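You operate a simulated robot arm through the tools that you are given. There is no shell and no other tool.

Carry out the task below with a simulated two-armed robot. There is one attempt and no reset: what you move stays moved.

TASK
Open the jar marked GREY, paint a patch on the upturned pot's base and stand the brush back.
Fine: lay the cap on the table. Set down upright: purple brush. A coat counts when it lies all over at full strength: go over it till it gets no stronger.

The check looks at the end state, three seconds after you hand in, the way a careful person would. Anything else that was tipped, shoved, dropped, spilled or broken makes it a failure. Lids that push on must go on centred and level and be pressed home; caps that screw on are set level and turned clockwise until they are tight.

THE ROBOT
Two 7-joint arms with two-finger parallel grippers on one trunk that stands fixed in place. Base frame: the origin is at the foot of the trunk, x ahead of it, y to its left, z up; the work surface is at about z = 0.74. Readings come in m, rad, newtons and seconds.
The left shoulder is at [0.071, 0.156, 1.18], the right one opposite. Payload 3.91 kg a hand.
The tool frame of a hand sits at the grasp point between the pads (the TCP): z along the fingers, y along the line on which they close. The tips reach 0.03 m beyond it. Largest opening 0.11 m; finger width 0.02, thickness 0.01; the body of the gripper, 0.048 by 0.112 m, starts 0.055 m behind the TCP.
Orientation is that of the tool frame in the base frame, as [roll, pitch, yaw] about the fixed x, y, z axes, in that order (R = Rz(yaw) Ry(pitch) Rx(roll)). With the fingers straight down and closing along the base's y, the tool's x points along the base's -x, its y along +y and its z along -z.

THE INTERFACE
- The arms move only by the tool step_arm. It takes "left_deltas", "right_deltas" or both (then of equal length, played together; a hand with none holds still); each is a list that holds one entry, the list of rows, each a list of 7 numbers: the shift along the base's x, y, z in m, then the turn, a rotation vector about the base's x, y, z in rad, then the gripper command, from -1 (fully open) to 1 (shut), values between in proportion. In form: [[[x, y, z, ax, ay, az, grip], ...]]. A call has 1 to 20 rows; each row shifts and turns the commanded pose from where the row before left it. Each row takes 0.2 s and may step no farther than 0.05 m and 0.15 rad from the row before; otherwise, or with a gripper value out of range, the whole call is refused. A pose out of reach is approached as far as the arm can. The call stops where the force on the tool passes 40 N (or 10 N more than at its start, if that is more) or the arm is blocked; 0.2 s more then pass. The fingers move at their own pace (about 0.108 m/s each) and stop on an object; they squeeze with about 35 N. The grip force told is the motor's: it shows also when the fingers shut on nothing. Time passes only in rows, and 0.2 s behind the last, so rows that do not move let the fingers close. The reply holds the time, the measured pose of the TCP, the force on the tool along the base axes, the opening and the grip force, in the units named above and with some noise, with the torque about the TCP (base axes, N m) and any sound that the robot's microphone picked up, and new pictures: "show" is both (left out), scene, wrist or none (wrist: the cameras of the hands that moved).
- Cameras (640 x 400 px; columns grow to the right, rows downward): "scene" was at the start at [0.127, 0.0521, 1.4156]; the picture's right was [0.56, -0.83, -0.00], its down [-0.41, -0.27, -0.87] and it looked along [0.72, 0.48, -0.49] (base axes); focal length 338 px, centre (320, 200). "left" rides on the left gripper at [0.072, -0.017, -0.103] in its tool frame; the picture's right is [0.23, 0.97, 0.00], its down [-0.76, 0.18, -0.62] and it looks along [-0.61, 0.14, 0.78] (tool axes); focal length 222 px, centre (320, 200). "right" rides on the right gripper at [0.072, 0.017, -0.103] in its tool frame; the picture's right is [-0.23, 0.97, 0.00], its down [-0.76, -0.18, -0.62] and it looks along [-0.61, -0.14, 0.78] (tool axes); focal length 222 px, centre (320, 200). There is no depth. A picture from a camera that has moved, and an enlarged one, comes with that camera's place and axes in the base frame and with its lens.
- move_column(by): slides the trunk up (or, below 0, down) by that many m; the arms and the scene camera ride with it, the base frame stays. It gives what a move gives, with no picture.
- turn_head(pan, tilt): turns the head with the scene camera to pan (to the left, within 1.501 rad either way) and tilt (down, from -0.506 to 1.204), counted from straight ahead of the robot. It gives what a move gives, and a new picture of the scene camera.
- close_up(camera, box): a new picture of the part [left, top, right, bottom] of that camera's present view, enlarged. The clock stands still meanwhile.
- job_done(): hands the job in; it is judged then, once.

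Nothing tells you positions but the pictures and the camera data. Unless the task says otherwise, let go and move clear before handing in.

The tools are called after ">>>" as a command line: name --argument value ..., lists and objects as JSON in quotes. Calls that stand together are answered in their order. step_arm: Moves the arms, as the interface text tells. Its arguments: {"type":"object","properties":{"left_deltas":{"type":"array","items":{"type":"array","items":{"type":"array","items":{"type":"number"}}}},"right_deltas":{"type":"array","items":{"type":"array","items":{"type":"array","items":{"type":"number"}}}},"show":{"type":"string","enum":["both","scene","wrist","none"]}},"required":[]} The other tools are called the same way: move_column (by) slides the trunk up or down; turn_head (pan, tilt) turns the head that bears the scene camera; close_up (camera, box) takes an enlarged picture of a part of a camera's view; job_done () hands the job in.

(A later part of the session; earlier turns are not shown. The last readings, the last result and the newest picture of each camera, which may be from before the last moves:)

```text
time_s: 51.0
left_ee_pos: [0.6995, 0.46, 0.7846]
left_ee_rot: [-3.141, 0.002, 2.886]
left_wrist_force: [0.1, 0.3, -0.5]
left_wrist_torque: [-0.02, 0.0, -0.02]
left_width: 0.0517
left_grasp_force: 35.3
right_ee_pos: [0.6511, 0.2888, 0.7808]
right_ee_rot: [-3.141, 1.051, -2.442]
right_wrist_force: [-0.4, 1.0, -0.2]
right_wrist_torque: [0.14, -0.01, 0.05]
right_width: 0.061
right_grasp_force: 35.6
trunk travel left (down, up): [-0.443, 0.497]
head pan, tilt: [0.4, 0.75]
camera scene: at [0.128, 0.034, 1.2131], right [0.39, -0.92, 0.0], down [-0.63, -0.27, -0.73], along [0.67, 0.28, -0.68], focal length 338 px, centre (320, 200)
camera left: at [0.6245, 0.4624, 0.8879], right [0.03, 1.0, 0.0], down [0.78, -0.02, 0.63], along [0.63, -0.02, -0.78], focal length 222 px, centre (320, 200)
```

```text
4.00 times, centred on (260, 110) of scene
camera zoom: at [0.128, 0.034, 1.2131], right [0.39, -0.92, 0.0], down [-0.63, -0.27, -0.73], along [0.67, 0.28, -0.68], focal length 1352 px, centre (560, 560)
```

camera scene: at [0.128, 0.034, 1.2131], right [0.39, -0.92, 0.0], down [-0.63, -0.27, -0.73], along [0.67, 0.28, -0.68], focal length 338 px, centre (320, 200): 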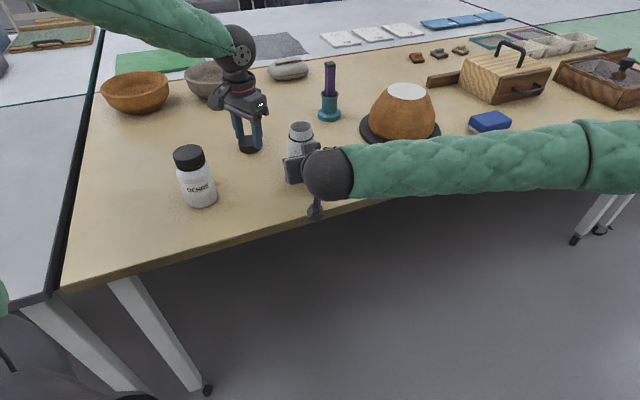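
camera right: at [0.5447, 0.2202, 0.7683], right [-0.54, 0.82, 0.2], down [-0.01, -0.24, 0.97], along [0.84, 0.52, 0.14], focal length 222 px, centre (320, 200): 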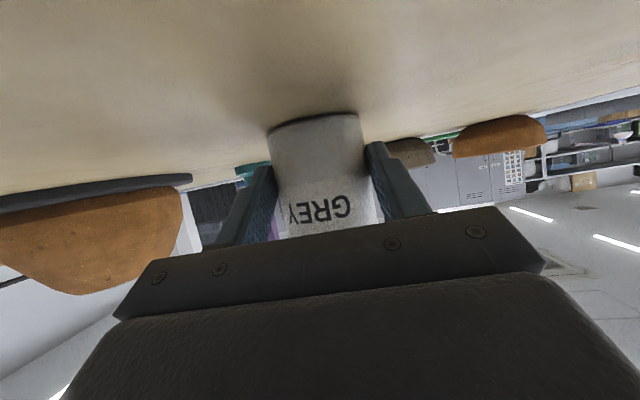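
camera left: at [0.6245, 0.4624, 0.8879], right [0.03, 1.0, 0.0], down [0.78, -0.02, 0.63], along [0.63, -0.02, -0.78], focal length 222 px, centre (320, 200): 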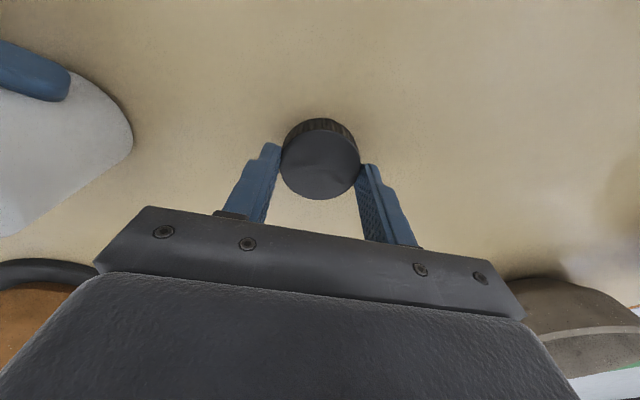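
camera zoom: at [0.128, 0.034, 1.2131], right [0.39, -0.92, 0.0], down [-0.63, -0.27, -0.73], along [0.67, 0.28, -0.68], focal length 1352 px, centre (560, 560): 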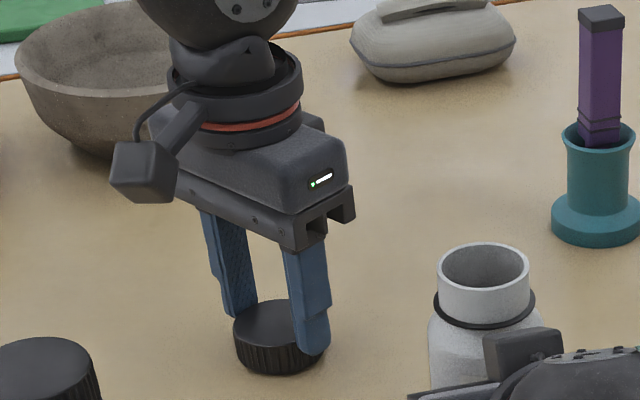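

Lowering the cap in millimetre steps until it touches the table.

>>> step_arm --left_deltas '[[[0, 0, -0.003, 0, 0, 0, 1], [0, 0, -0.003, 0, 0, 0, 1], [0, 0, -0.002, 0, 0, 0, 1], [0, 0, -0.001, 0, 0, 0, 1], [0, 0, -0.001, 0, 0, 0, 1]]]' --show "none"

```text
time_s: 52.2
left_ee_pos: [0.6994, 0.4601, 0.7776]
left_ee_rot: [3.14, 0.008, 2.885]
left_wrist_force: [4.2, 3.8, 34.6]
left_wrist_torque: [0.09, -0.12, -0.01]
left_width: 0.0517
left_grasp_force: 34.4
right_ee_pos: [0.6501, 0.2877, 0.7813]
right_ee_rot: [3.14, 1.054, -2.442]
right_wrist_force: [-0.9, 0.7, -3.8]
right_wrist_torque: [-0.04, 0.1, 0.0]
right_width: 0.0612
right_grasp_force: 34.9
trunk travel left (down, up): [-0.443, 0.497]
head pan, tilt: [0.4, 0.75]
```

The cap is pressed on the table; I'll ease up 2 mm and open the fingers, then rise.

>>> step_arm --left_deltas '[[[0, 0, 0.002, 0, 0, 0, 1], [0, 0, 0.001, 0, 0, 0, 0], [0, 0, 0, 0, 0, 0, -0.2], [0, 0, 0, 0, 0, 0, -0.5], [0, 0, 0, 0, 0, 0, -0.5], [0, 0, 0.02, 0, 0, 0, -0.5], [0, 0, 0.04, 0, 0, 0, -0.5], [0, 0, 0.05, 0, 0, 0, -0.5], [0, 0, 0.05, 0, 0, 0, -0.5]]]'

>>> close_up --camera "scene" --box '[180, 60, 340, 160]'

```text
time_s: 54.2
left_ee_pos: [0.6996, 0.4602, 0.9373]
left_ee_rot: [3.139, 0.003, 2.884]
left_wrist_force: [-0.5, 0.2, -0.1]
left_wrist_torque: [0.01, 0.03, -0.01]
left_width: 0.0825
left_grasp_force: 0.0
right_ee_pos: [0.6504, 0.2882, 0.7804]
right_ee_rot: [3.139, 1.053, -2.442]
right_wrist_force: [-1.7, -2.5, 3.6]
right_wrist_torque: [0.06, -0.25, -0.05]
right_width: 0.0609
right_grasp_force: 35.1
trunk travel left (down, up): [-0.443, 0.497]
head pan, tilt: [0.4, 0.75]
camera scene: at [0.1276, 0.0334, 1.213], right [0.39, -0.92, 0.0], down [-0.63, -0.27, -0.73], along [0.67, 0.28, -0.68], focal length 338 px, centre (320, 200)
camera left: at [0.6258, 0.4622, 1.0408], right [0.03, 1.0, 0.0], down [0.78, -0.02, 0.63], along [0.62, -0.02, -0.78], focal length 222 px, centre (320, 200)
```

scene: 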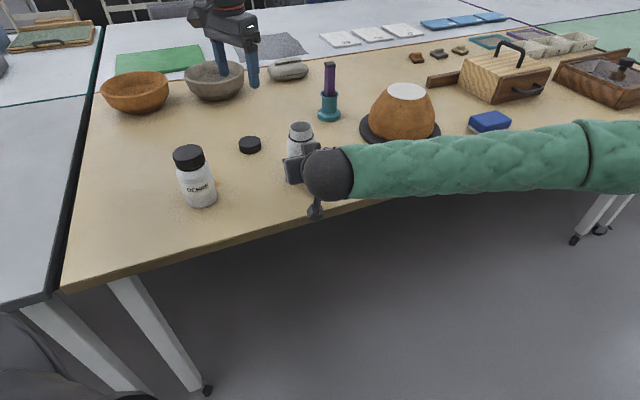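
left: 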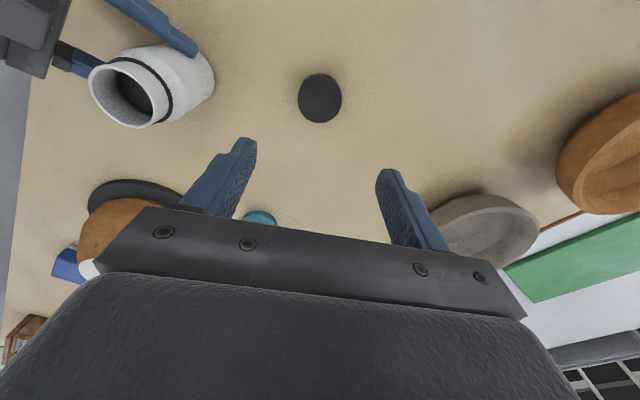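

```text
4.00 times, centred on (260, 110) of scene
camera zoom: at [0.1276, 0.0334, 1.213], right [0.39, -0.92, 0.0], down [-0.63, -0.27, -0.73], along [0.67, 0.28, -0.68], focal length 1352 px, centre (560, 560)
```

zoom: 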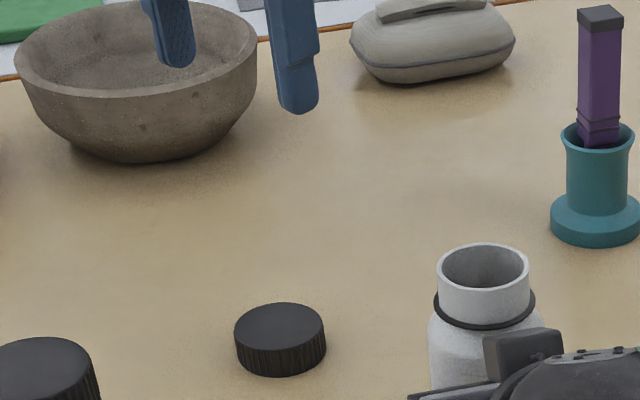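

The cap lies flat on the table. Next I'll measure the jar mouth and brush in detail.

>>> close_up --camera "scene" --box '[276, 110, 340, 150]'

>>> close_up --camera "scene" --box '[296, 55, 376, 125]'

>>> close_up --camera "left" --box '[70, 30, 230, 130]'

```text
10.00 times, centred on (308, 130) of scene
camera zoom: at [0.1276, 0.0334, 1.213], right [0.39, -0.92, 0.0], down [-0.63, -0.27, -0.73], along [0.67, 0.28, -0.68], focal length 3381 px, centre (440, 900)
```

zoom: 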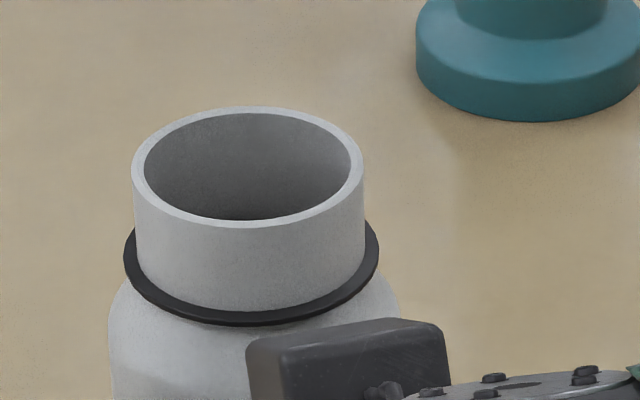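

```text
5.71 times, centred on (336, 90) of scene
camera zoom: at [0.1276, 0.0334, 1.213], right [0.39, -0.92, 0.0], down [-0.63, -0.27, -0.73], along [0.67, 0.28, -0.68], focal length 1932 px, centre (229, 829)
```

zoom: 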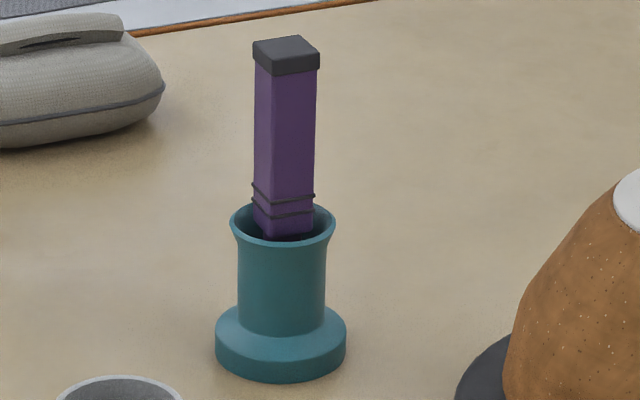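

```text
4.00 times, centred on (150, 80) of left
camera zoom: at [0.6258, 0.4622, 1.0408], right [0.03, 1.0, 0.0], down [0.78, -0.02, 0.63], along [0.62, -0.02, -0.78], focal length 888 px, centre (1000, 680)
```

zoom: 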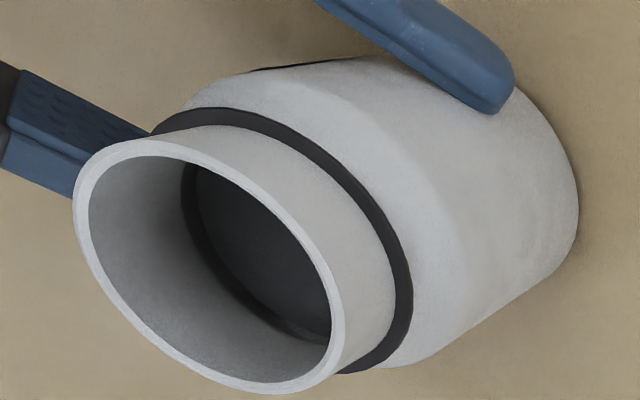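

Jar mouth centre is about (0.668, 0.3045), rim z about 0.853, inner width ~42 mm. The brush stands vertically at about (0.9215, 0.3415), handle top z about 0.887. I'll move the left hand over the brush, aligned with its square handle.

>>> step_arm --left_deltas '[[[0, 0, 0.04, 0, 0, -0.05, -0.4], [0.037, -0.0198, 0.003, 0, 0, -0.0855, -0.4], [0.037, -0.0198, 0, 0, 0, -0.0855, -0.4], [0.037, -0.0198, 0, 0, 0, -0.0855, -0.4], [0.037, -0.0198, 0, 0, 0, -0.0855, -0.4], [0.037, -0.0198, 0, 0, 0, -0.0855, -0.4], [0.037, -0.0198, 0, 0, 0, -0.0855, -0.4]]]'

>>> close_up --camera "scene" --box '[270, 20, 398, 120]'

```text
time_s: 55.8
left_ee_pos: [0.9204, 0.3402, 0.9795]
left_ee_rot: [3.141, 0.004, 2.322]
left_wrist_force: [-0.3, 0.2, -1.0]
left_wrist_torque: [-0.02, 0.01, -0.02]
left_width: 0.077
left_grasp_force: 0.0
right_ee_pos: [0.6513, 0.2893, 0.7796]
right_ee_rot: [3.14, 1.052, -2.444]
right_wrist_force: [2.4, -0.1, 1.2]
right_wrist_torque: [-0.12, -0.13, 0.01]
right_width: 0.0609
right_grasp_force: 36.1
trunk travel left (down, up): [-0.443, 0.497]
head pan, tilt: [0.4, 0.75]
camera scene: at [0.1286, 0.0333, 1.2131], right [0.39, -0.92, 0.0], down [-0.63, -0.27, -0.73], along [0.67, 0.29, -0.68], focal length 338 px, centre (320, 200)
camera left: at [0.8603, 0.3821, 1.0828], right [0.56, 0.83, 0.0], down [0.65, -0.43, 0.63], along [0.52, -0.35, -0.78], focal length 222 px, centre (320, 200)
```

scene: 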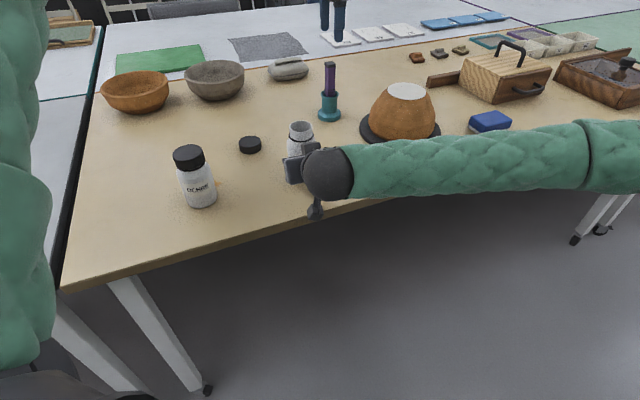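
left: 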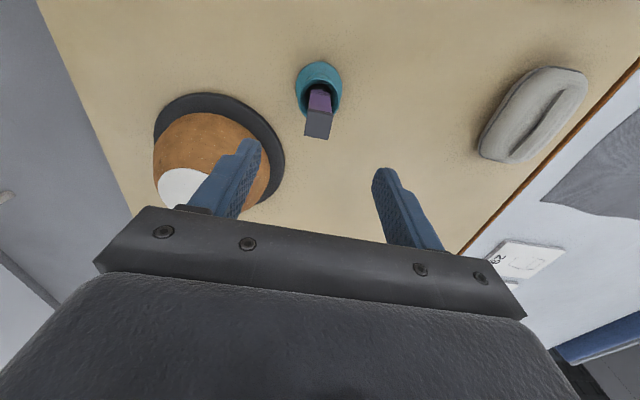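

```text
4.00 times, centred on (334, 70) of scene
camera zoom: at [0.1286, 0.0333, 1.2131], right [0.39, -0.92, 0.0], down [-0.63, -0.27, -0.73], along [0.67, 0.29, -0.68], focal length 1352 px, centre (264, 720)
```

zoom: 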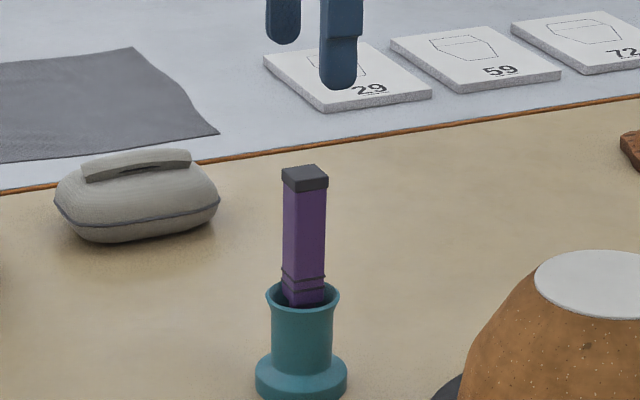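

>>> close_up --camera "left" --box '[272, 50, 368, 150]'

```text
4.00 times, centred on (320, 100) of left
camera zoom: at [0.8603, 0.3821, 1.0828], right [0.56, 0.83, 0.0], down [0.65, -0.43, 0.63], along [0.52, -0.35, -0.78], focal length 888 px, centre (320, 600)
```

zoom: 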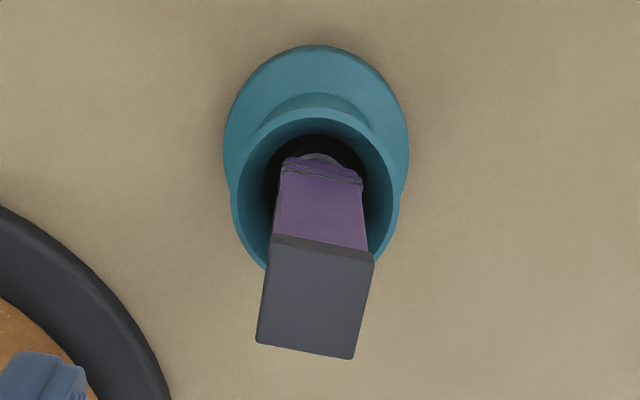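

The handle edges are aligned with the fingers. Descending to z ≈ 0.88 and gripping the top of the handle.

>>> step_arm --left_deltas '[[[-0.0005, 0.0012, -0.025, 0, 0, 0, -0.4], [0, 0, -0.025, 0, 0, 0, -0.4], [0, 0, -0.025, 0, 0, 0, -0.4], [0, 0, -0.025, 0, 0, 0, -0.4]]]'

>>> close_up --camera "scene" --box '[270, 20, 398, 120]'

>>> close_up --camera "left" --box '[224, 80, 416, 200]'

```text
time_s: 56.8
left_ee_pos: [0.9198, 0.3421, 0.8804]
left_ee_rot: [-3.14, 0.003, 2.324]
left_wrist_force: [-0.2, -0.1, -1.2]
left_wrist_torque: [-0.03, -0.01, -0.01]
left_width: 0.0769
left_grasp_force: 0.2
right_ee_pos: [0.6506, 0.2884, 0.7795]
right_ee_rot: [3.139, 1.051, -2.443]
right_wrist_force: [3.3, -0.1, 1.5]
right_wrist_torque: [0.27, -0.17, -0.06]
right_width: 0.0609
right_grasp_force: 35.6
trunk travel left (down, up): [-0.443, 0.497]
head pan, tilt: [0.4, 0.75]
camera scene: at [0.1284, 0.0338, 1.2132], right [0.39, -0.92, 0.0], down [-0.63, -0.27, -0.73], along [0.67, 0.28, -0.68], focal length 338 px, centre (320, 200)
camera left: at [0.8584, 0.3842, 0.9825], right [0.56, 0.83, 0.0], down [0.65, -0.43, 0.63], along [0.52, -0.35, -0.78], focal length 222 px, centre (320, 200)
```

scene: 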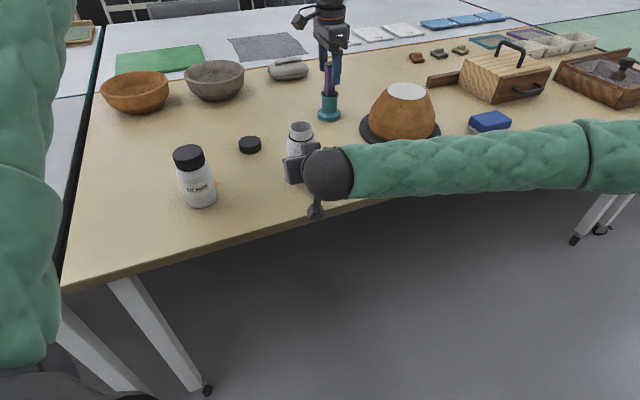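
left: 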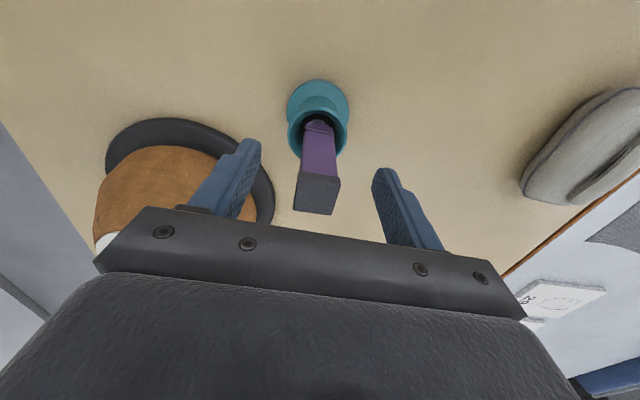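

```text
4.00 times, centred on (334, 70) of scene
camera zoom: at [0.1284, 0.0338, 1.2132], right [0.39, -0.92, 0.0], down [-0.63, -0.27, -0.73], along [0.67, 0.28, -0.68], focal length 1352 px, centre (264, 720)
```

zoom: 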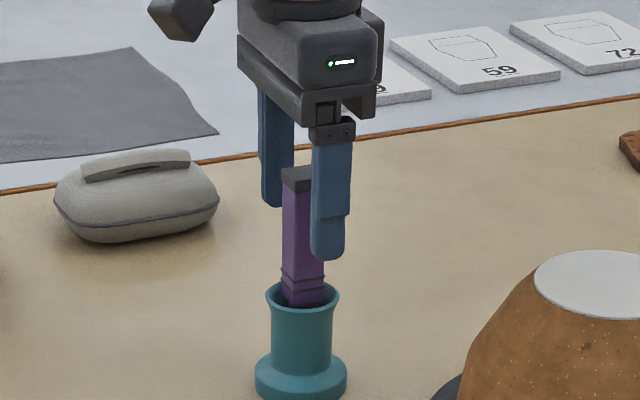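

```text
3.33 times, centred on (320, 140) of left
camera zoom: at [0.8584, 0.3842, 0.9825], right [0.56, 0.83, 0.0], down [0.65, -0.43, 0.63], along [0.52, -0.35, -0.78], focal length 740 px, centre (320, 400)
```

zoom: 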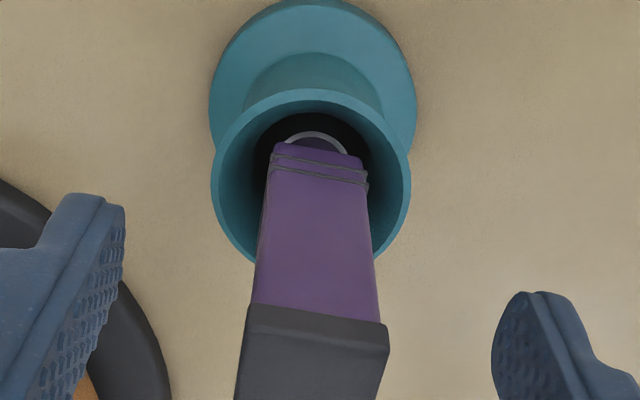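

Positions look right. Closing on the handle.

>>> step_arm --left_deltas '[[[0, 0, 0, 0, 0, 0, 0], [0, 0, 0, 0, 0, 0, 0.3], [0, 0, 0, 0, 0, 0, 0.5], [0, 0, 0, 0, 0, 0, 1], [0, 0, 0, 0, 0, 0, 1]]]' --show "none"

>>> close_up --camera "scene" --box '[270, 20, 398, 120]'

```text
time_s: 58.0
left_ee_pos: [0.9192, 0.3409, 0.8799]
left_ee_rot: [3.141, 0.004, 2.321]
left_wrist_force: [0.2, -1.3, 1.0]
left_wrist_torque: [-0.12, 0.07, -0.04]
left_width: 0.0211
left_grasp_force: 35.4
right_ee_pos: [0.6506, 0.2894, 0.7794]
right_ee_rot: [3.14, 1.054, -2.442]
right_wrist_force: [-0.2, -1.3, 0.9]
right_wrist_torque: [0.0, -0.04, -0.01]
right_width: 0.0608
right_grasp_force: 35.0
trunk travel left (down, up): [-0.443, 0.497]
head pan, tilt: [0.4, 0.75]
```

```text
4.00 times, centred on (334, 70) of scene
camera zoom: at [0.1281, 0.0337, 1.2131], right [0.39, -0.92, 0.0], down [-0.63, -0.27, -0.73], along [0.67, 0.28, -0.68], focal length 1352 px, centre (264, 720)
```

zoom: 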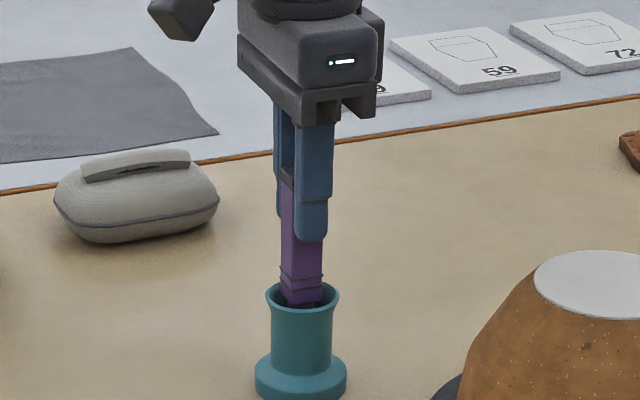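

Gripped (21 mm). Lifting the brush straight up and looking at its bristles.

>>> step_arm --left_deltas '[[[0, 0, 0.005, 0, 0, 0, 1], [0, 0, 0.01, 0, 0, 0, 1], [0, 0, 0.02, 0, 0, 0, 1], [0, 0, 0.02, 0, 0, 0, 1], [0, 0, 0.03, 0, 0, 0, 1], [0, 0, 0.03, 0, 0, 0, 1]]]'

>>> close_up --camera "scene" --box '[270, 0, 398, 120]'

>>> close_up --camera "left" --box '[224, 60, 416, 200]'

```text
time_s: 59.4
left_ee_pos: [0.9212, 0.3413, 0.9943]
left_ee_rot: [3.141, 0.003, 2.32]
left_wrist_force: [0.1, 0.1, -0.7]
left_wrist_torque: [0.01, 0.0, 0.0]
left_width: 0.0212
left_grasp_force: 35.2
right_ee_pos: [0.6508, 0.2881, 0.7787]
right_ee_rot: [3.14, 1.052, -2.443]
right_wrist_force: [-1.4, -1.3, 1.8]
right_wrist_torque: [-0.08, -0.12, -0.08]
right_width: 0.061
right_grasp_force: 35.1
trunk travel left (down, up): [-0.443, 0.497]
head pan, tilt: [0.4, 0.75]
camera scene: at [0.1278, 0.0335, 1.2131], right [0.39, -0.92, 0.0], down [-0.63, -0.27, -0.73], along [0.67, 0.28, -0.68], focal length 338 px, centre (320, 200)
camera left: at [0.8592, 0.3844, 1.0983], right [0.56, 0.83, 0.0], down [0.65, -0.43, 0.63], along [0.52, -0.35, -0.78], focal length 222 px, centre (320, 200)
```

scene: 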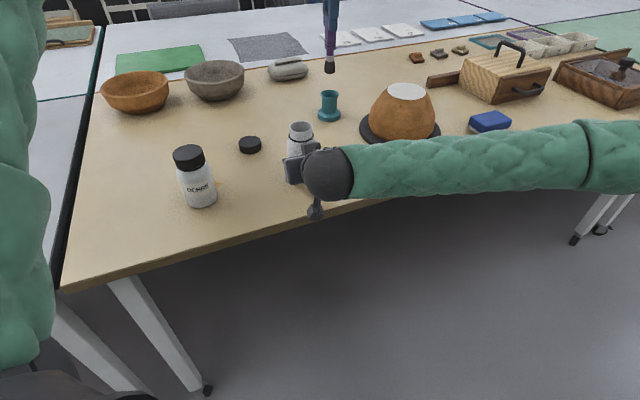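
left: 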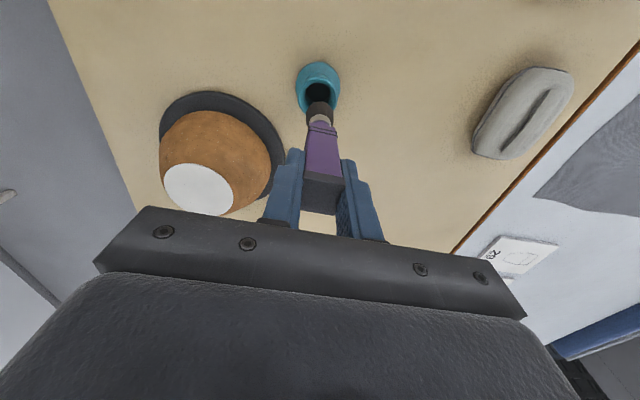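

```text
3.33 times, centred on (334, 60) of scene
camera zoom: at [0.1278, 0.0335, 1.2131], right [0.39, -0.92, 0.0], down [-0.63, -0.27, -0.73], along [0.67, 0.28, -0.68], focal length 1127 px, centre (273, 667)
```

zoom: 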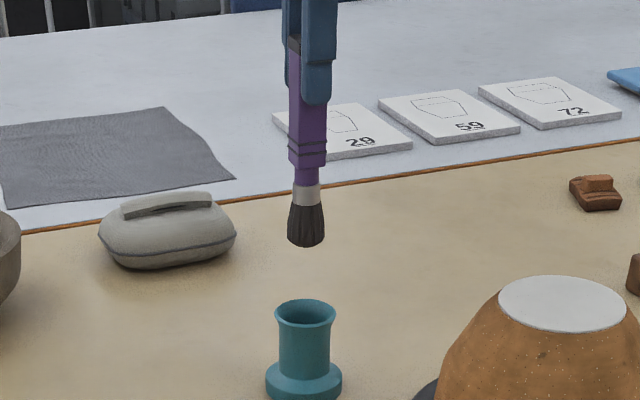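

```text
2.86 times, centred on (320, 130) of left
camera zoom: at [0.8592, 0.3844, 1.0983], right [0.56, 0.83, 0.0], down [0.65, -0.43, 0.63], along [0.52, -0.35, -0.78], focal length 635 px, centre (320, 400)
```

zoom: 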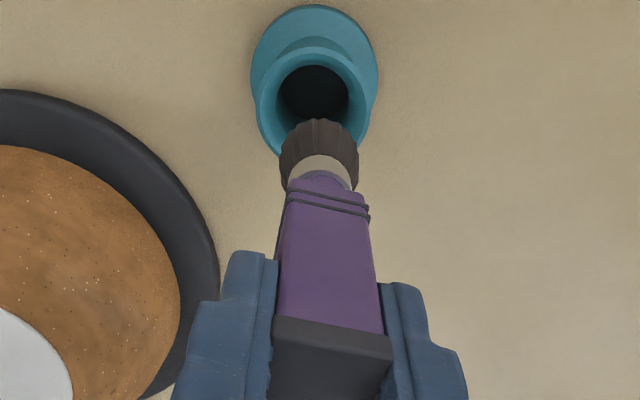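

The brush has a round dark bristle head ~29 mm wide, ~31 mm long, tip ~0.133 m below the TCP. I'll carry it over the jar mouth.

>>> step_arm --left_deltas '[[[0, 0, 0.036, 0, 0, 0, 1], [-0.0422, -0.0061, 0, 0, 0, 0, 1], [-0.0422, -0.0061, 0, 0, 0, 0, 1], [-0.0422, -0.0061, 0, 0, 0, 0, 1], [-0.0422, -0.0061, 0, 0, 0, 0, 1], [-0.0422, -0.0061, 0, 0, 0, 0, 1], [-0.0422, -0.0061, 0, 0, 0, 0, 1], [0, 0, 0, 0, 0, 0, 1]]]'

>>> close_up --camera "scene" --box '[240, 50, 368, 150]'

>>> close_up --camera "left" --box '[224, 60, 416, 180]'

```text
time_s: 61.2
left_ee_pos: [0.668, 0.3057, 1.0304]
left_ee_rot: [-3.141, 0.002, 2.322]
left_wrist_force: [-0.6, 0.0, -0.6]
left_wrist_torque: [-0.01, -0.02, 0.0]
left_width: 0.0213
left_grasp_force: 35.4
right_ee_pos: [0.6506, 0.2899, 0.7786]
right_ee_rot: [3.139, 1.053, -2.442]
right_wrist_force: [2.2, -0.1, -0.6]
right_wrist_torque: [0.05, 0.04, -0.01]
right_width: 0.0609
right_grasp_force: 35.3
trunk travel left (down, up): [-0.443, 0.497]
head pan, tilt: [0.4, 0.75]
camera scene: at [0.1284, 0.0337, 1.2131], right [0.39, -0.92, 0.0], down [-0.63, -0.27, -0.73], along [0.67, 0.28, -0.68], focal length 338 px, centre (320, 200)
camera left: at [0.6058, 0.3482, 1.134], right [0.56, 0.83, 0.0], down [0.65, -0.43, 0.63], along [0.52, -0.35, -0.78], focal length 222 px, centre (320, 200)
```

scene: 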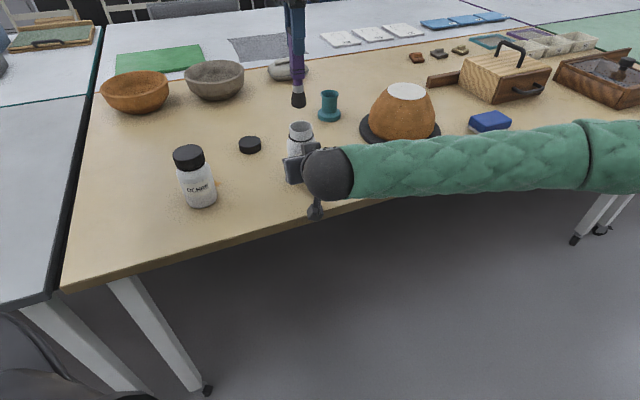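
left: 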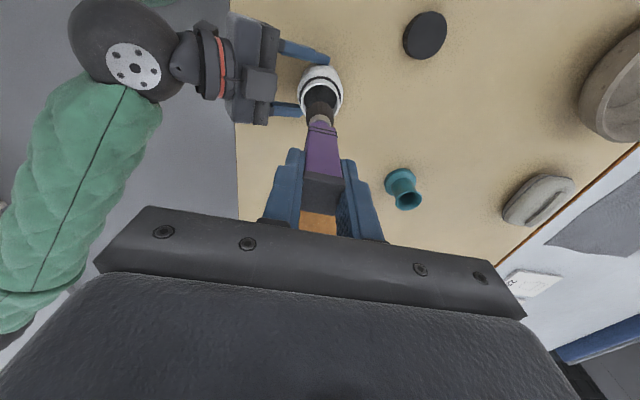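

```text
4.00 times, centred on (304, 100) of scene
camera zoom: at [0.1284, 0.0337, 1.2131], right [0.39, -0.92, 0.0], down [-0.63, -0.27, -0.73], along [0.67, 0.28, -0.68], focal length 1352 px, centre (384, 600)
```

zoom: 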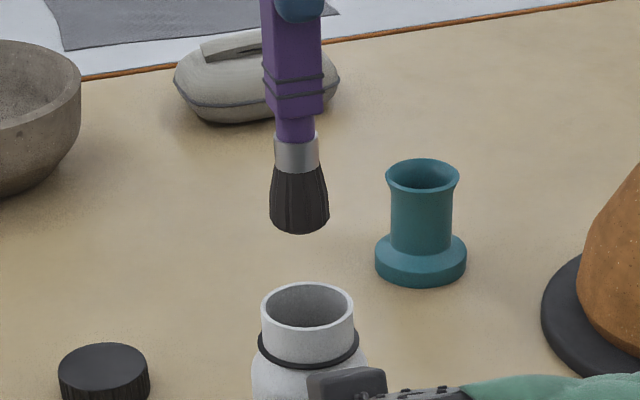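

```text
3.33 times, centred on (320, 120) of left
camera zoom: at [0.6058, 0.3482, 1.134], right [0.56, 0.83, 0.0], down [0.65, -0.43, 0.63], along [0.52, -0.35, -0.78], focal length 740 px, centre (320, 467)
```

zoom: 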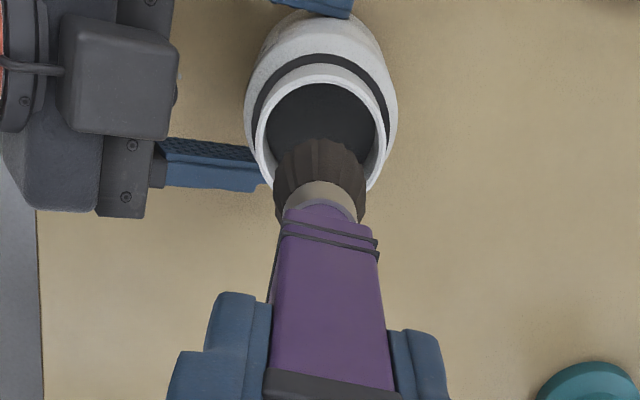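

The brush is centred over the mouth within ~1 mm. Lowering it into the jar slowly.

>>> step_arm --left_deltas '[[[0.0005, -0.001, -0.02, 0, 0, 0, 1], [0, 0, -0.02, 0, 0, 0, 1], [0, 0, -0.02, 0, 0, 0, 1], [0, 0, -0.02, 0, 0, 0, 1], [0, 0, -0.015, 0, 0, 0, 1]]]'

>>> close_up --camera "scene" --box '[260, 80, 356, 140]'

>>> close_up --camera "left" --box '[256, 60, 384, 140]'

```text
time_s: 62.5
left_ee_pos: [0.6687, 0.3039, 0.9414]
left_ee_rot: [3.139, 0.006, 2.321]
left_wrist_force: [-2.0, -0.6, 9.1]
left_wrist_torque: [0.01, 0.3, 0.01]
left_width: 0.0216
left_grasp_force: 34.6
right_ee_pos: [0.6506, 0.2877, 0.7787]
right_ee_rot: [-3.14, 1.052, -2.445]
right_wrist_force: [-0.5, -0.7, 4.6]
right_wrist_torque: [-0.04, 0.07, 0.03]
right_width: 0.061
right_grasp_force: 35.2
trunk travel left (down, up): [-0.443, 0.497]
head pan, tilt: [0.4, 0.75]
stopped in row 5 (left hand): the force on the tool passed its limit at 50 N (the readings are from after the stop); the commanded pose is now the measured one
camera scene: at [0.127, 0.0334, 1.2134], right [0.39, -0.92, 0.0], down [-0.63, -0.27, -0.73], along [0.67, 0.28, -0.68], focal length 338 px, centre (320, 200)
camera left: at [0.6063, 0.3467, 1.0442], right [0.56, 0.83, 0.0], down [0.64, -0.43, 0.63], along [0.52, -0.35, -0.78], focal length 222 px, centre (320, 200)
```

scene: 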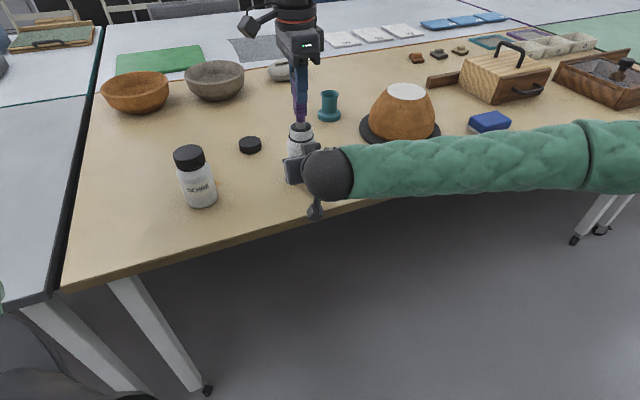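
left: 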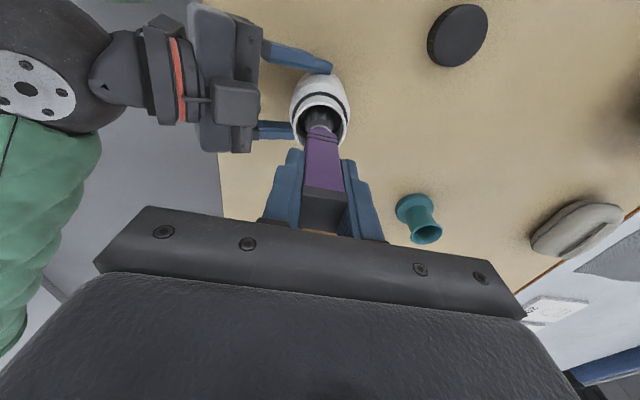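

```text
6.67 times, centred on (308, 110) of scene
camera zoom: at [0.127, 0.0334, 1.2134], right [0.39, -0.92, 0.0], down [-0.63, -0.27, -0.73], along [0.67, 0.28, -0.68], focal length 2254 px, centre (400, 800)
```

zoom: 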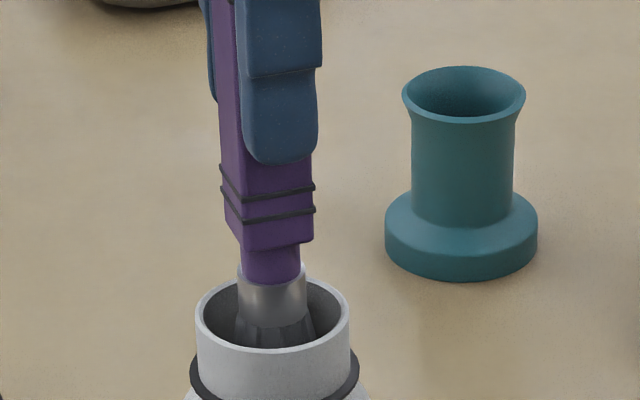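

```text
5.00 times, centred on (320, 100) of left
camera zoom: at [0.6063, 0.3467, 1.0442], right [0.56, 0.83, 0.0], down [0.64, -0.43, 0.63], along [0.52, -0.35, -0.78], focal length 1111 px, centre (320, 700)
```

zoom: 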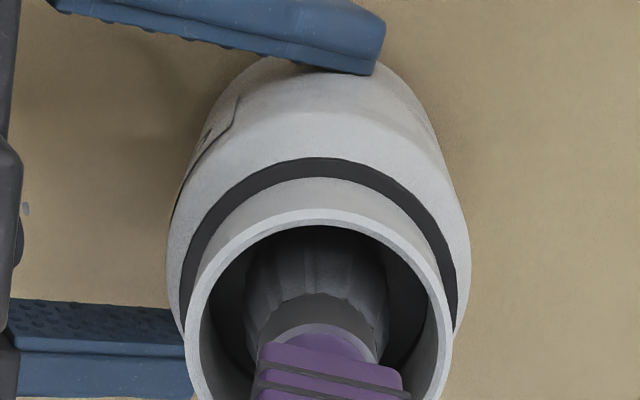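

The bristles met something firm at tip z ≈ 0.81 (the paint surface, perhaps, or an inner edge) and the move stopped. I'll lift straight up and look at the bristles.

>>> step_arm --left_deltas '[[[0, 0, 0.005, 0, 0, 0, 1], [0, 0, 0.015, 0, 0, 0, 1], [0, 0, 0.02, 0, 0, 0, 1], [0, 0, 0.025, 0, 0, 0, 1], [0, 0, 0.025, 0, 0, 0, 1]]]'

>>> close_up --camera "scene" --box '[240, 50, 368, 150]'

>>> close_up --camera "left" --box '[224, 60, 416, 180]'

```text
time_s: 63.7
left_ee_pos: [0.6688, 0.3032, 1.0316]
left_ee_rot: [3.14, 0.006, 2.32]
left_wrist_force: [0.0, 0.4, 0.4]
left_wrist_torque: [0.03, -0.02, 0.01]
left_width: 0.0214
left_grasp_force: 35.4
right_ee_pos: [0.6504, 0.2889, 0.7786]
right_ee_rot: [3.14, 1.052, -2.443]
right_wrist_force: [-0.7, -0.1, 16.4]
right_wrist_torque: [0.27, -0.29, -0.09]
right_width: 0.0609
right_grasp_force: 35.0
trunk travel left (down, up): [-0.443, 0.497]
head pan, tilt: [0.4, 0.75]
camera scene: at [0.1271, 0.0335, 1.2133], right [0.39, -0.92, 0.0], down [-0.63, -0.27, -0.73], along [0.67, 0.28, -0.68], focal length 338 px, centre (320, 200)
camera left: at [0.6065, 0.3466, 1.1338], right [0.56, 0.83, 0.0], down [0.65, -0.43, 0.63], along [0.52, -0.35, -0.78], focal length 222 px, centre (320, 200)
```

scene: 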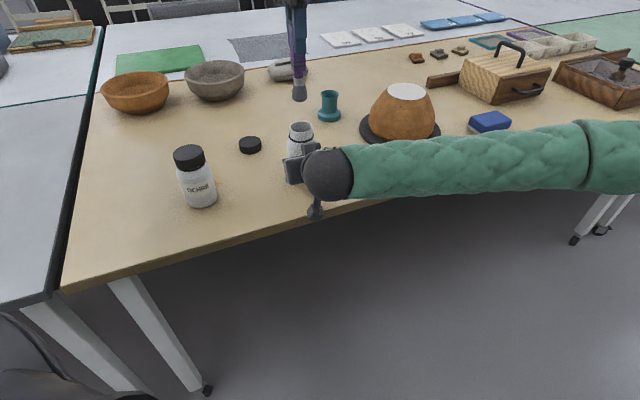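
left: 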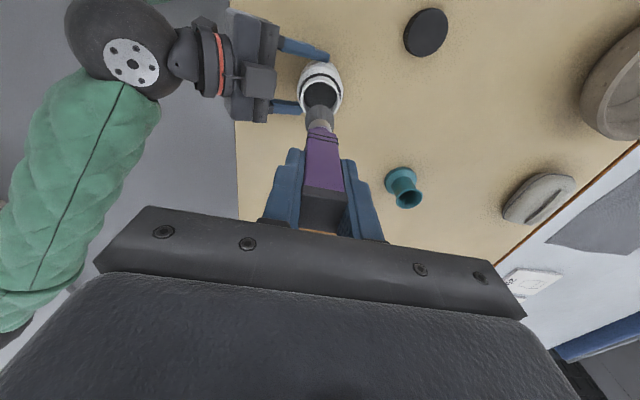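

```text
4.00 times, centred on (304, 100) of scene
camera zoom: at [0.1271, 0.0335, 1.2133], right [0.39, -0.92, 0.0], down [-0.63, -0.27, -0.73], along [0.67, 0.28, -0.68], focal length 1352 px, centre (384, 600)
```

zoom: 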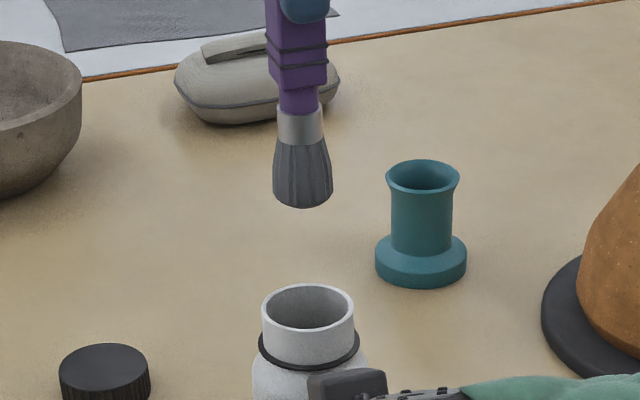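

```text
3.33 times, centred on (320, 120) of left
camera zoom: at [0.6065, 0.3466, 1.1338], right [0.56, 0.83, 0.0], down [0.65, -0.43, 0.63], along [0.52, -0.35, -0.78], focal length 740 px, centre (320, 467)
```

zoom: 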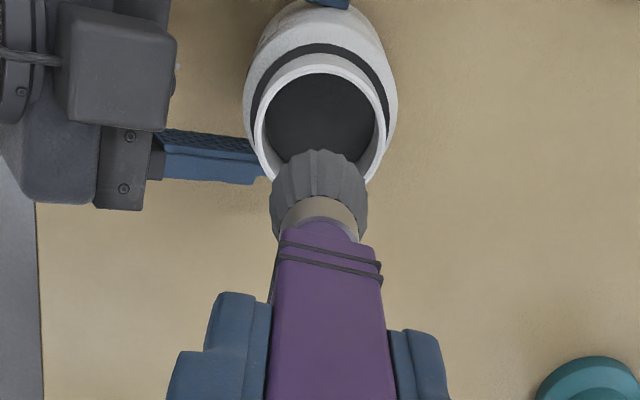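

The bristles are now coated grey; the brush slid up ~12 mm in the grip. I'll hold briefly over the jar for drips and measure the pot's base more closely.

>>> step_arm --left_deltas '[[[0, 0, 0, 0, 0, 0, 1], [0, 0, 0, 0, 0, 0, 1], [0, 0, 0, 0, 0, 0, 1], [0, 0, 0, 0, 0, 0, 1]]]' --show "none"

>>> close_up --camera "scene" --box '[352, 72, 448, 132]'

>>> close_up --camera "scene" --box '[276, 75, 340, 115]'

```text
time_s: 64.7
left_ee_pos: [0.6688, 0.3051, 1.0317]
left_ee_rot: [3.136, 0.007, 2.32]
left_wrist_force: [-0.5, 0.2, -0.3]
left_wrist_torque: [-0.02, -0.03, 0.01]
left_width: 0.021
left_grasp_force: 34.8
right_ee_pos: [0.6514, 0.288, 0.7793]
right_ee_rot: [-3.141, 1.052, -2.444]
right_wrist_force: [2.4, 3.4, 19.0]
right_wrist_torque: [0.44, -0.46, 0.02]
right_width: 0.0609
right_grasp_force: 35.0
trunk travel left (down, up): [-0.443, 0.497]
head pan, tilt: [0.4, 0.75]
```

```text
6.67 times, centred on (400, 102) of scene
camera zoom: at [0.1271, 0.0335, 1.2133], right [0.39, -0.92, 0.0], down [-0.63, -0.27, -0.73], along [0.67, 0.28, -0.68], focal length 2254 px, centre (-213, 853)
```

zoom: 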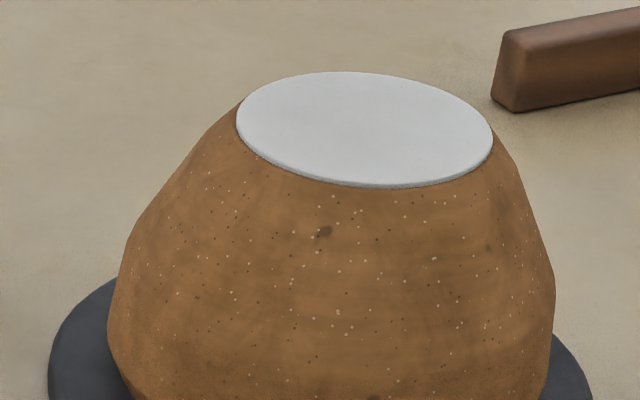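

```text
10.00 times, centred on (308, 95) of scene
camera zoom: at [0.1271, 0.0335, 1.2133], right [0.39, -0.92, 0.0], down [-0.63, -0.27, -0.73], along [0.67, 0.28, -0.68], focal length 3381 px, centre (440, 1250)
```

zoom: 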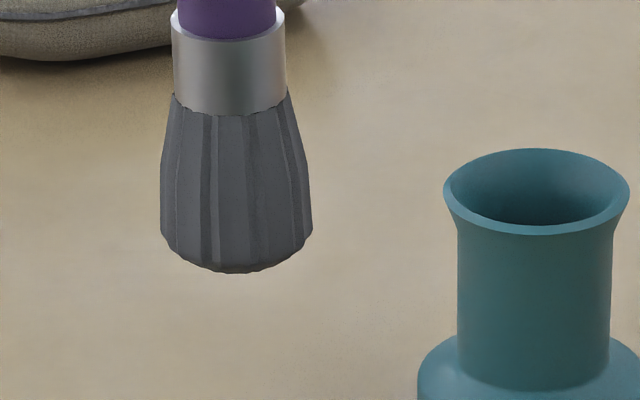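

The patch is a level disc of radius ~46 mm centred near (0.921, 0.143, 0.850). I'll carry the brush over it, testing the far point's reach while still well above.

>>> step_arm --left_deltas '[[[0.036, -0.023, 0, 0, 0, 0, 1], [0.036, -0.023, 0, 0, 0, 0, 1], [0.036, -0.023, 0, 0, 0, 0, 1], [0.036, -0.023, 0, 0, 0, 0, 1], [0.036, -0.023, 0, 0, 0, 0, 1], [0.036, -0.023, 0, 0, 0, 0, 1], [0.036, -0.023, 0, 0, 0, 0, 1], [0.02, 0, -0.01, 0, 0, 0, 1], [0.018, 0, -0.01, 0, 0, 0, 1], [0, 0, 0, 0, 0, 0, 1]]]'

>>> close_up --camera "scene" --box '[340, 40, 468, 120]'

```text
time_s: 66.9
left_ee_pos: [0.8964, 0.1939, 1.0056]
left_ee_rot: [3.138, 0.007, 2.322]
left_wrist_force: [0.4, -0.4, -0.5]
left_wrist_torque: [0.03, 0.04, 0.03]
left_width: 0.0213
left_grasp_force: 34.8
left hand out of reach, approached as far as the arm can: row 6, 7, 8, 9
right_ee_pos: [0.6502, 0.2878, 0.7777]
right_ee_rot: [3.14, 1.049, -2.443]
right_wrist_force: [-2.5, -2.0, 6.5]
right_wrist_torque: [0.15, -0.27, 0.06]
right_width: 0.0612
right_grasp_force: 34.8
trunk travel left (down, up): [-0.443, 0.497]
head pan, tilt: [0.4, 0.75]
camera scene: at [0.1275, 0.0334, 1.2131], right [0.39, -0.92, 0.0], down [-0.63, -0.27, -0.73], along [0.67, 0.28, -0.68], focal length 338 px, centre (320, 200)
camera left: at [0.8345, 0.237, 1.1084], right [0.56, 0.83, 0.0], down [0.64, -0.43, 0.63], along [0.52, -0.35, -0.78], focal length 222 px, centre (320, 200)
```

scene: 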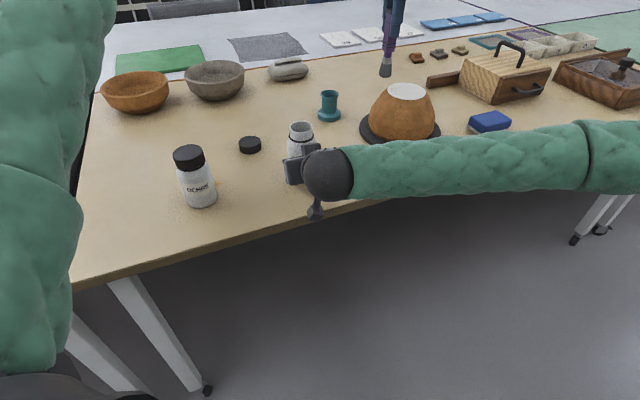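
left: 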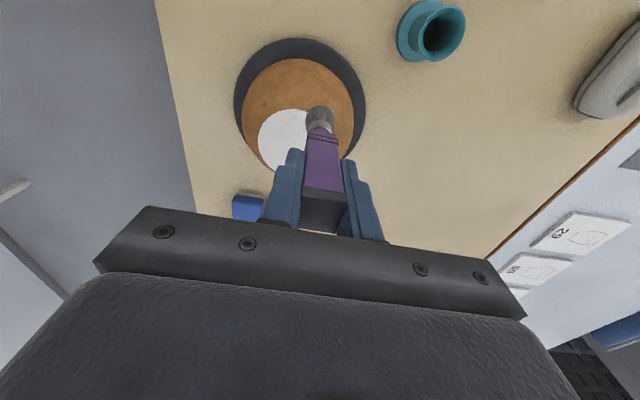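

```text
5.00 times, centred on (404, 80) of scene
camera zoom: at [0.1275, 0.0334, 1.2131], right [0.39, -0.92, 0.0], down [-0.63, -0.27, -0.73], along [0.67, 0.28, -0.68], focal length 1690 px, centre (-100, 800)
```

zoom: 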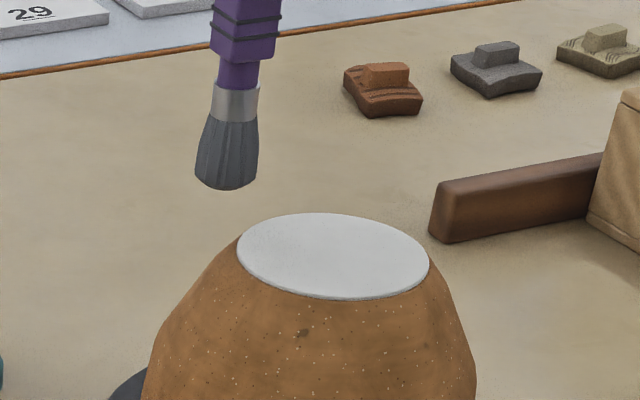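

The left arm stops short here at (0.896, 0.194), so some joint is limiting it. I'll back off a little, turn the hand's yaw toward its neutral angle (the round brush doesn't mind), and try again at safe height.

>>> step_arm --left_deltas '[[[-0.03, 0.01, 0.02, 0, 0, 0, 1], [0, 0, 0, 0, 0, 0.14, 1], [0, 0, 0, 0, 0, 0.14, 1], [0, 0, 0, 0, 0, 0.14, 1], [0, 0, 0, 0, 0, 0.14, 1], [0, 0, 0, 0, 0, 0.14, 1], [0, 0, 0, 0, 0, 0.14, 1], [0.015, -0.015, -0.01, 0, 0, 0, 1], [0.015, -0.015, -0.01, 0, 0, 0, 1], [0.015, -0.015, 0, 0, 0, 0, 1], [0.01, -0.01, 0, 0, 0, 0, 1]]]' --show "scene"

```text
time_s: 69.3
left_ee_pos: [0.8864, 0.1831, 1.005]
left_ee_rot: [3.14, 0.008, -3.121]
left_wrist_force: [0.1, -1.0, 0.8]
left_wrist_torque: [0.01, 0.03, 0.02]
left_width: 0.0213
left_grasp_force: 34.8
left hand out of reach, approached as far as the arm can: row 9, 10, 11
right_ee_pos: [0.6513, 0.2892, 0.778]
right_ee_rot: [3.139, 1.051, -2.445]
right_wrist_force: [-1.0, 0.9, 0.8]
right_wrist_torque: [0.06, 0.02, 0.05]
right_width: 0.061
right_grasp_force: 34.9
trunk travel left (down, up): [-0.443, 0.497]
head pan, tilt: [0.4, 0.75]
camera scene: at [0.1281, 0.0339, 1.2131], right [0.39, -0.92, 0.0], down [-0.63, -0.27, -0.73], along [0.67, 0.28, -0.68], focal length 338 px, centre (320, 200)
```

scene: 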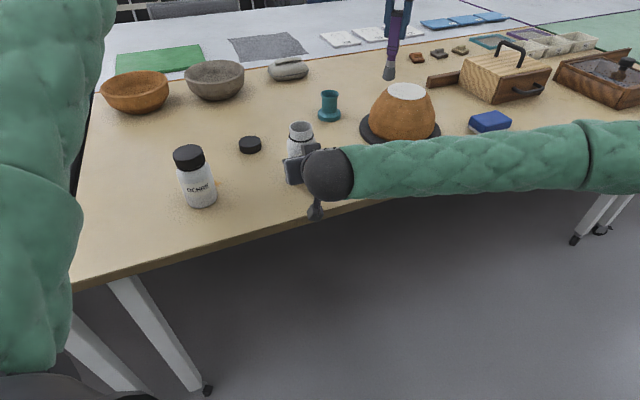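

Yaw isn't the limit. I'll look at the left arm's elbow posture.

>>> turn_head --pan 1.0 --tilt 0.5

```text
time_s: 70.3
left_ee_pos: [0.8861, 0.1816, 1.0032]
left_ee_rot: [3.14, 0.008, -3.121]
left_wrist_force: [0.3, -0.2, -0.7]
left_wrist_torque: [-0.01, -0.01, 0.01]
left_width: 0.0213
left_grasp_force: 35.1
right_ee_pos: [0.6496, 0.2884, 0.779]
right_ee_rot: [3.139, 1.051, -2.443]
right_wrist_force: [0.0, 0.4, -1.0]
right_wrist_torque: [0.07, -0.01, 0.04]
right_width: 0.0607
right_grasp_force: 35.0
trunk travel left (down, up): [-0.443, 0.497]
head pan, tilt: [1.0, 0.499]
camera scene: at [0.1011, 0.0781, 1.235], right [0.84, -0.54, 0.0], down [-0.26, -0.4, -0.88], along [0.47, 0.74, -0.48], focal length 338 px, centre (320, 200)
```

scene: 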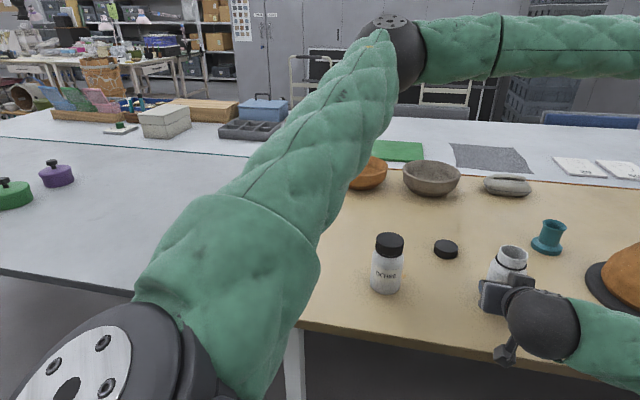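

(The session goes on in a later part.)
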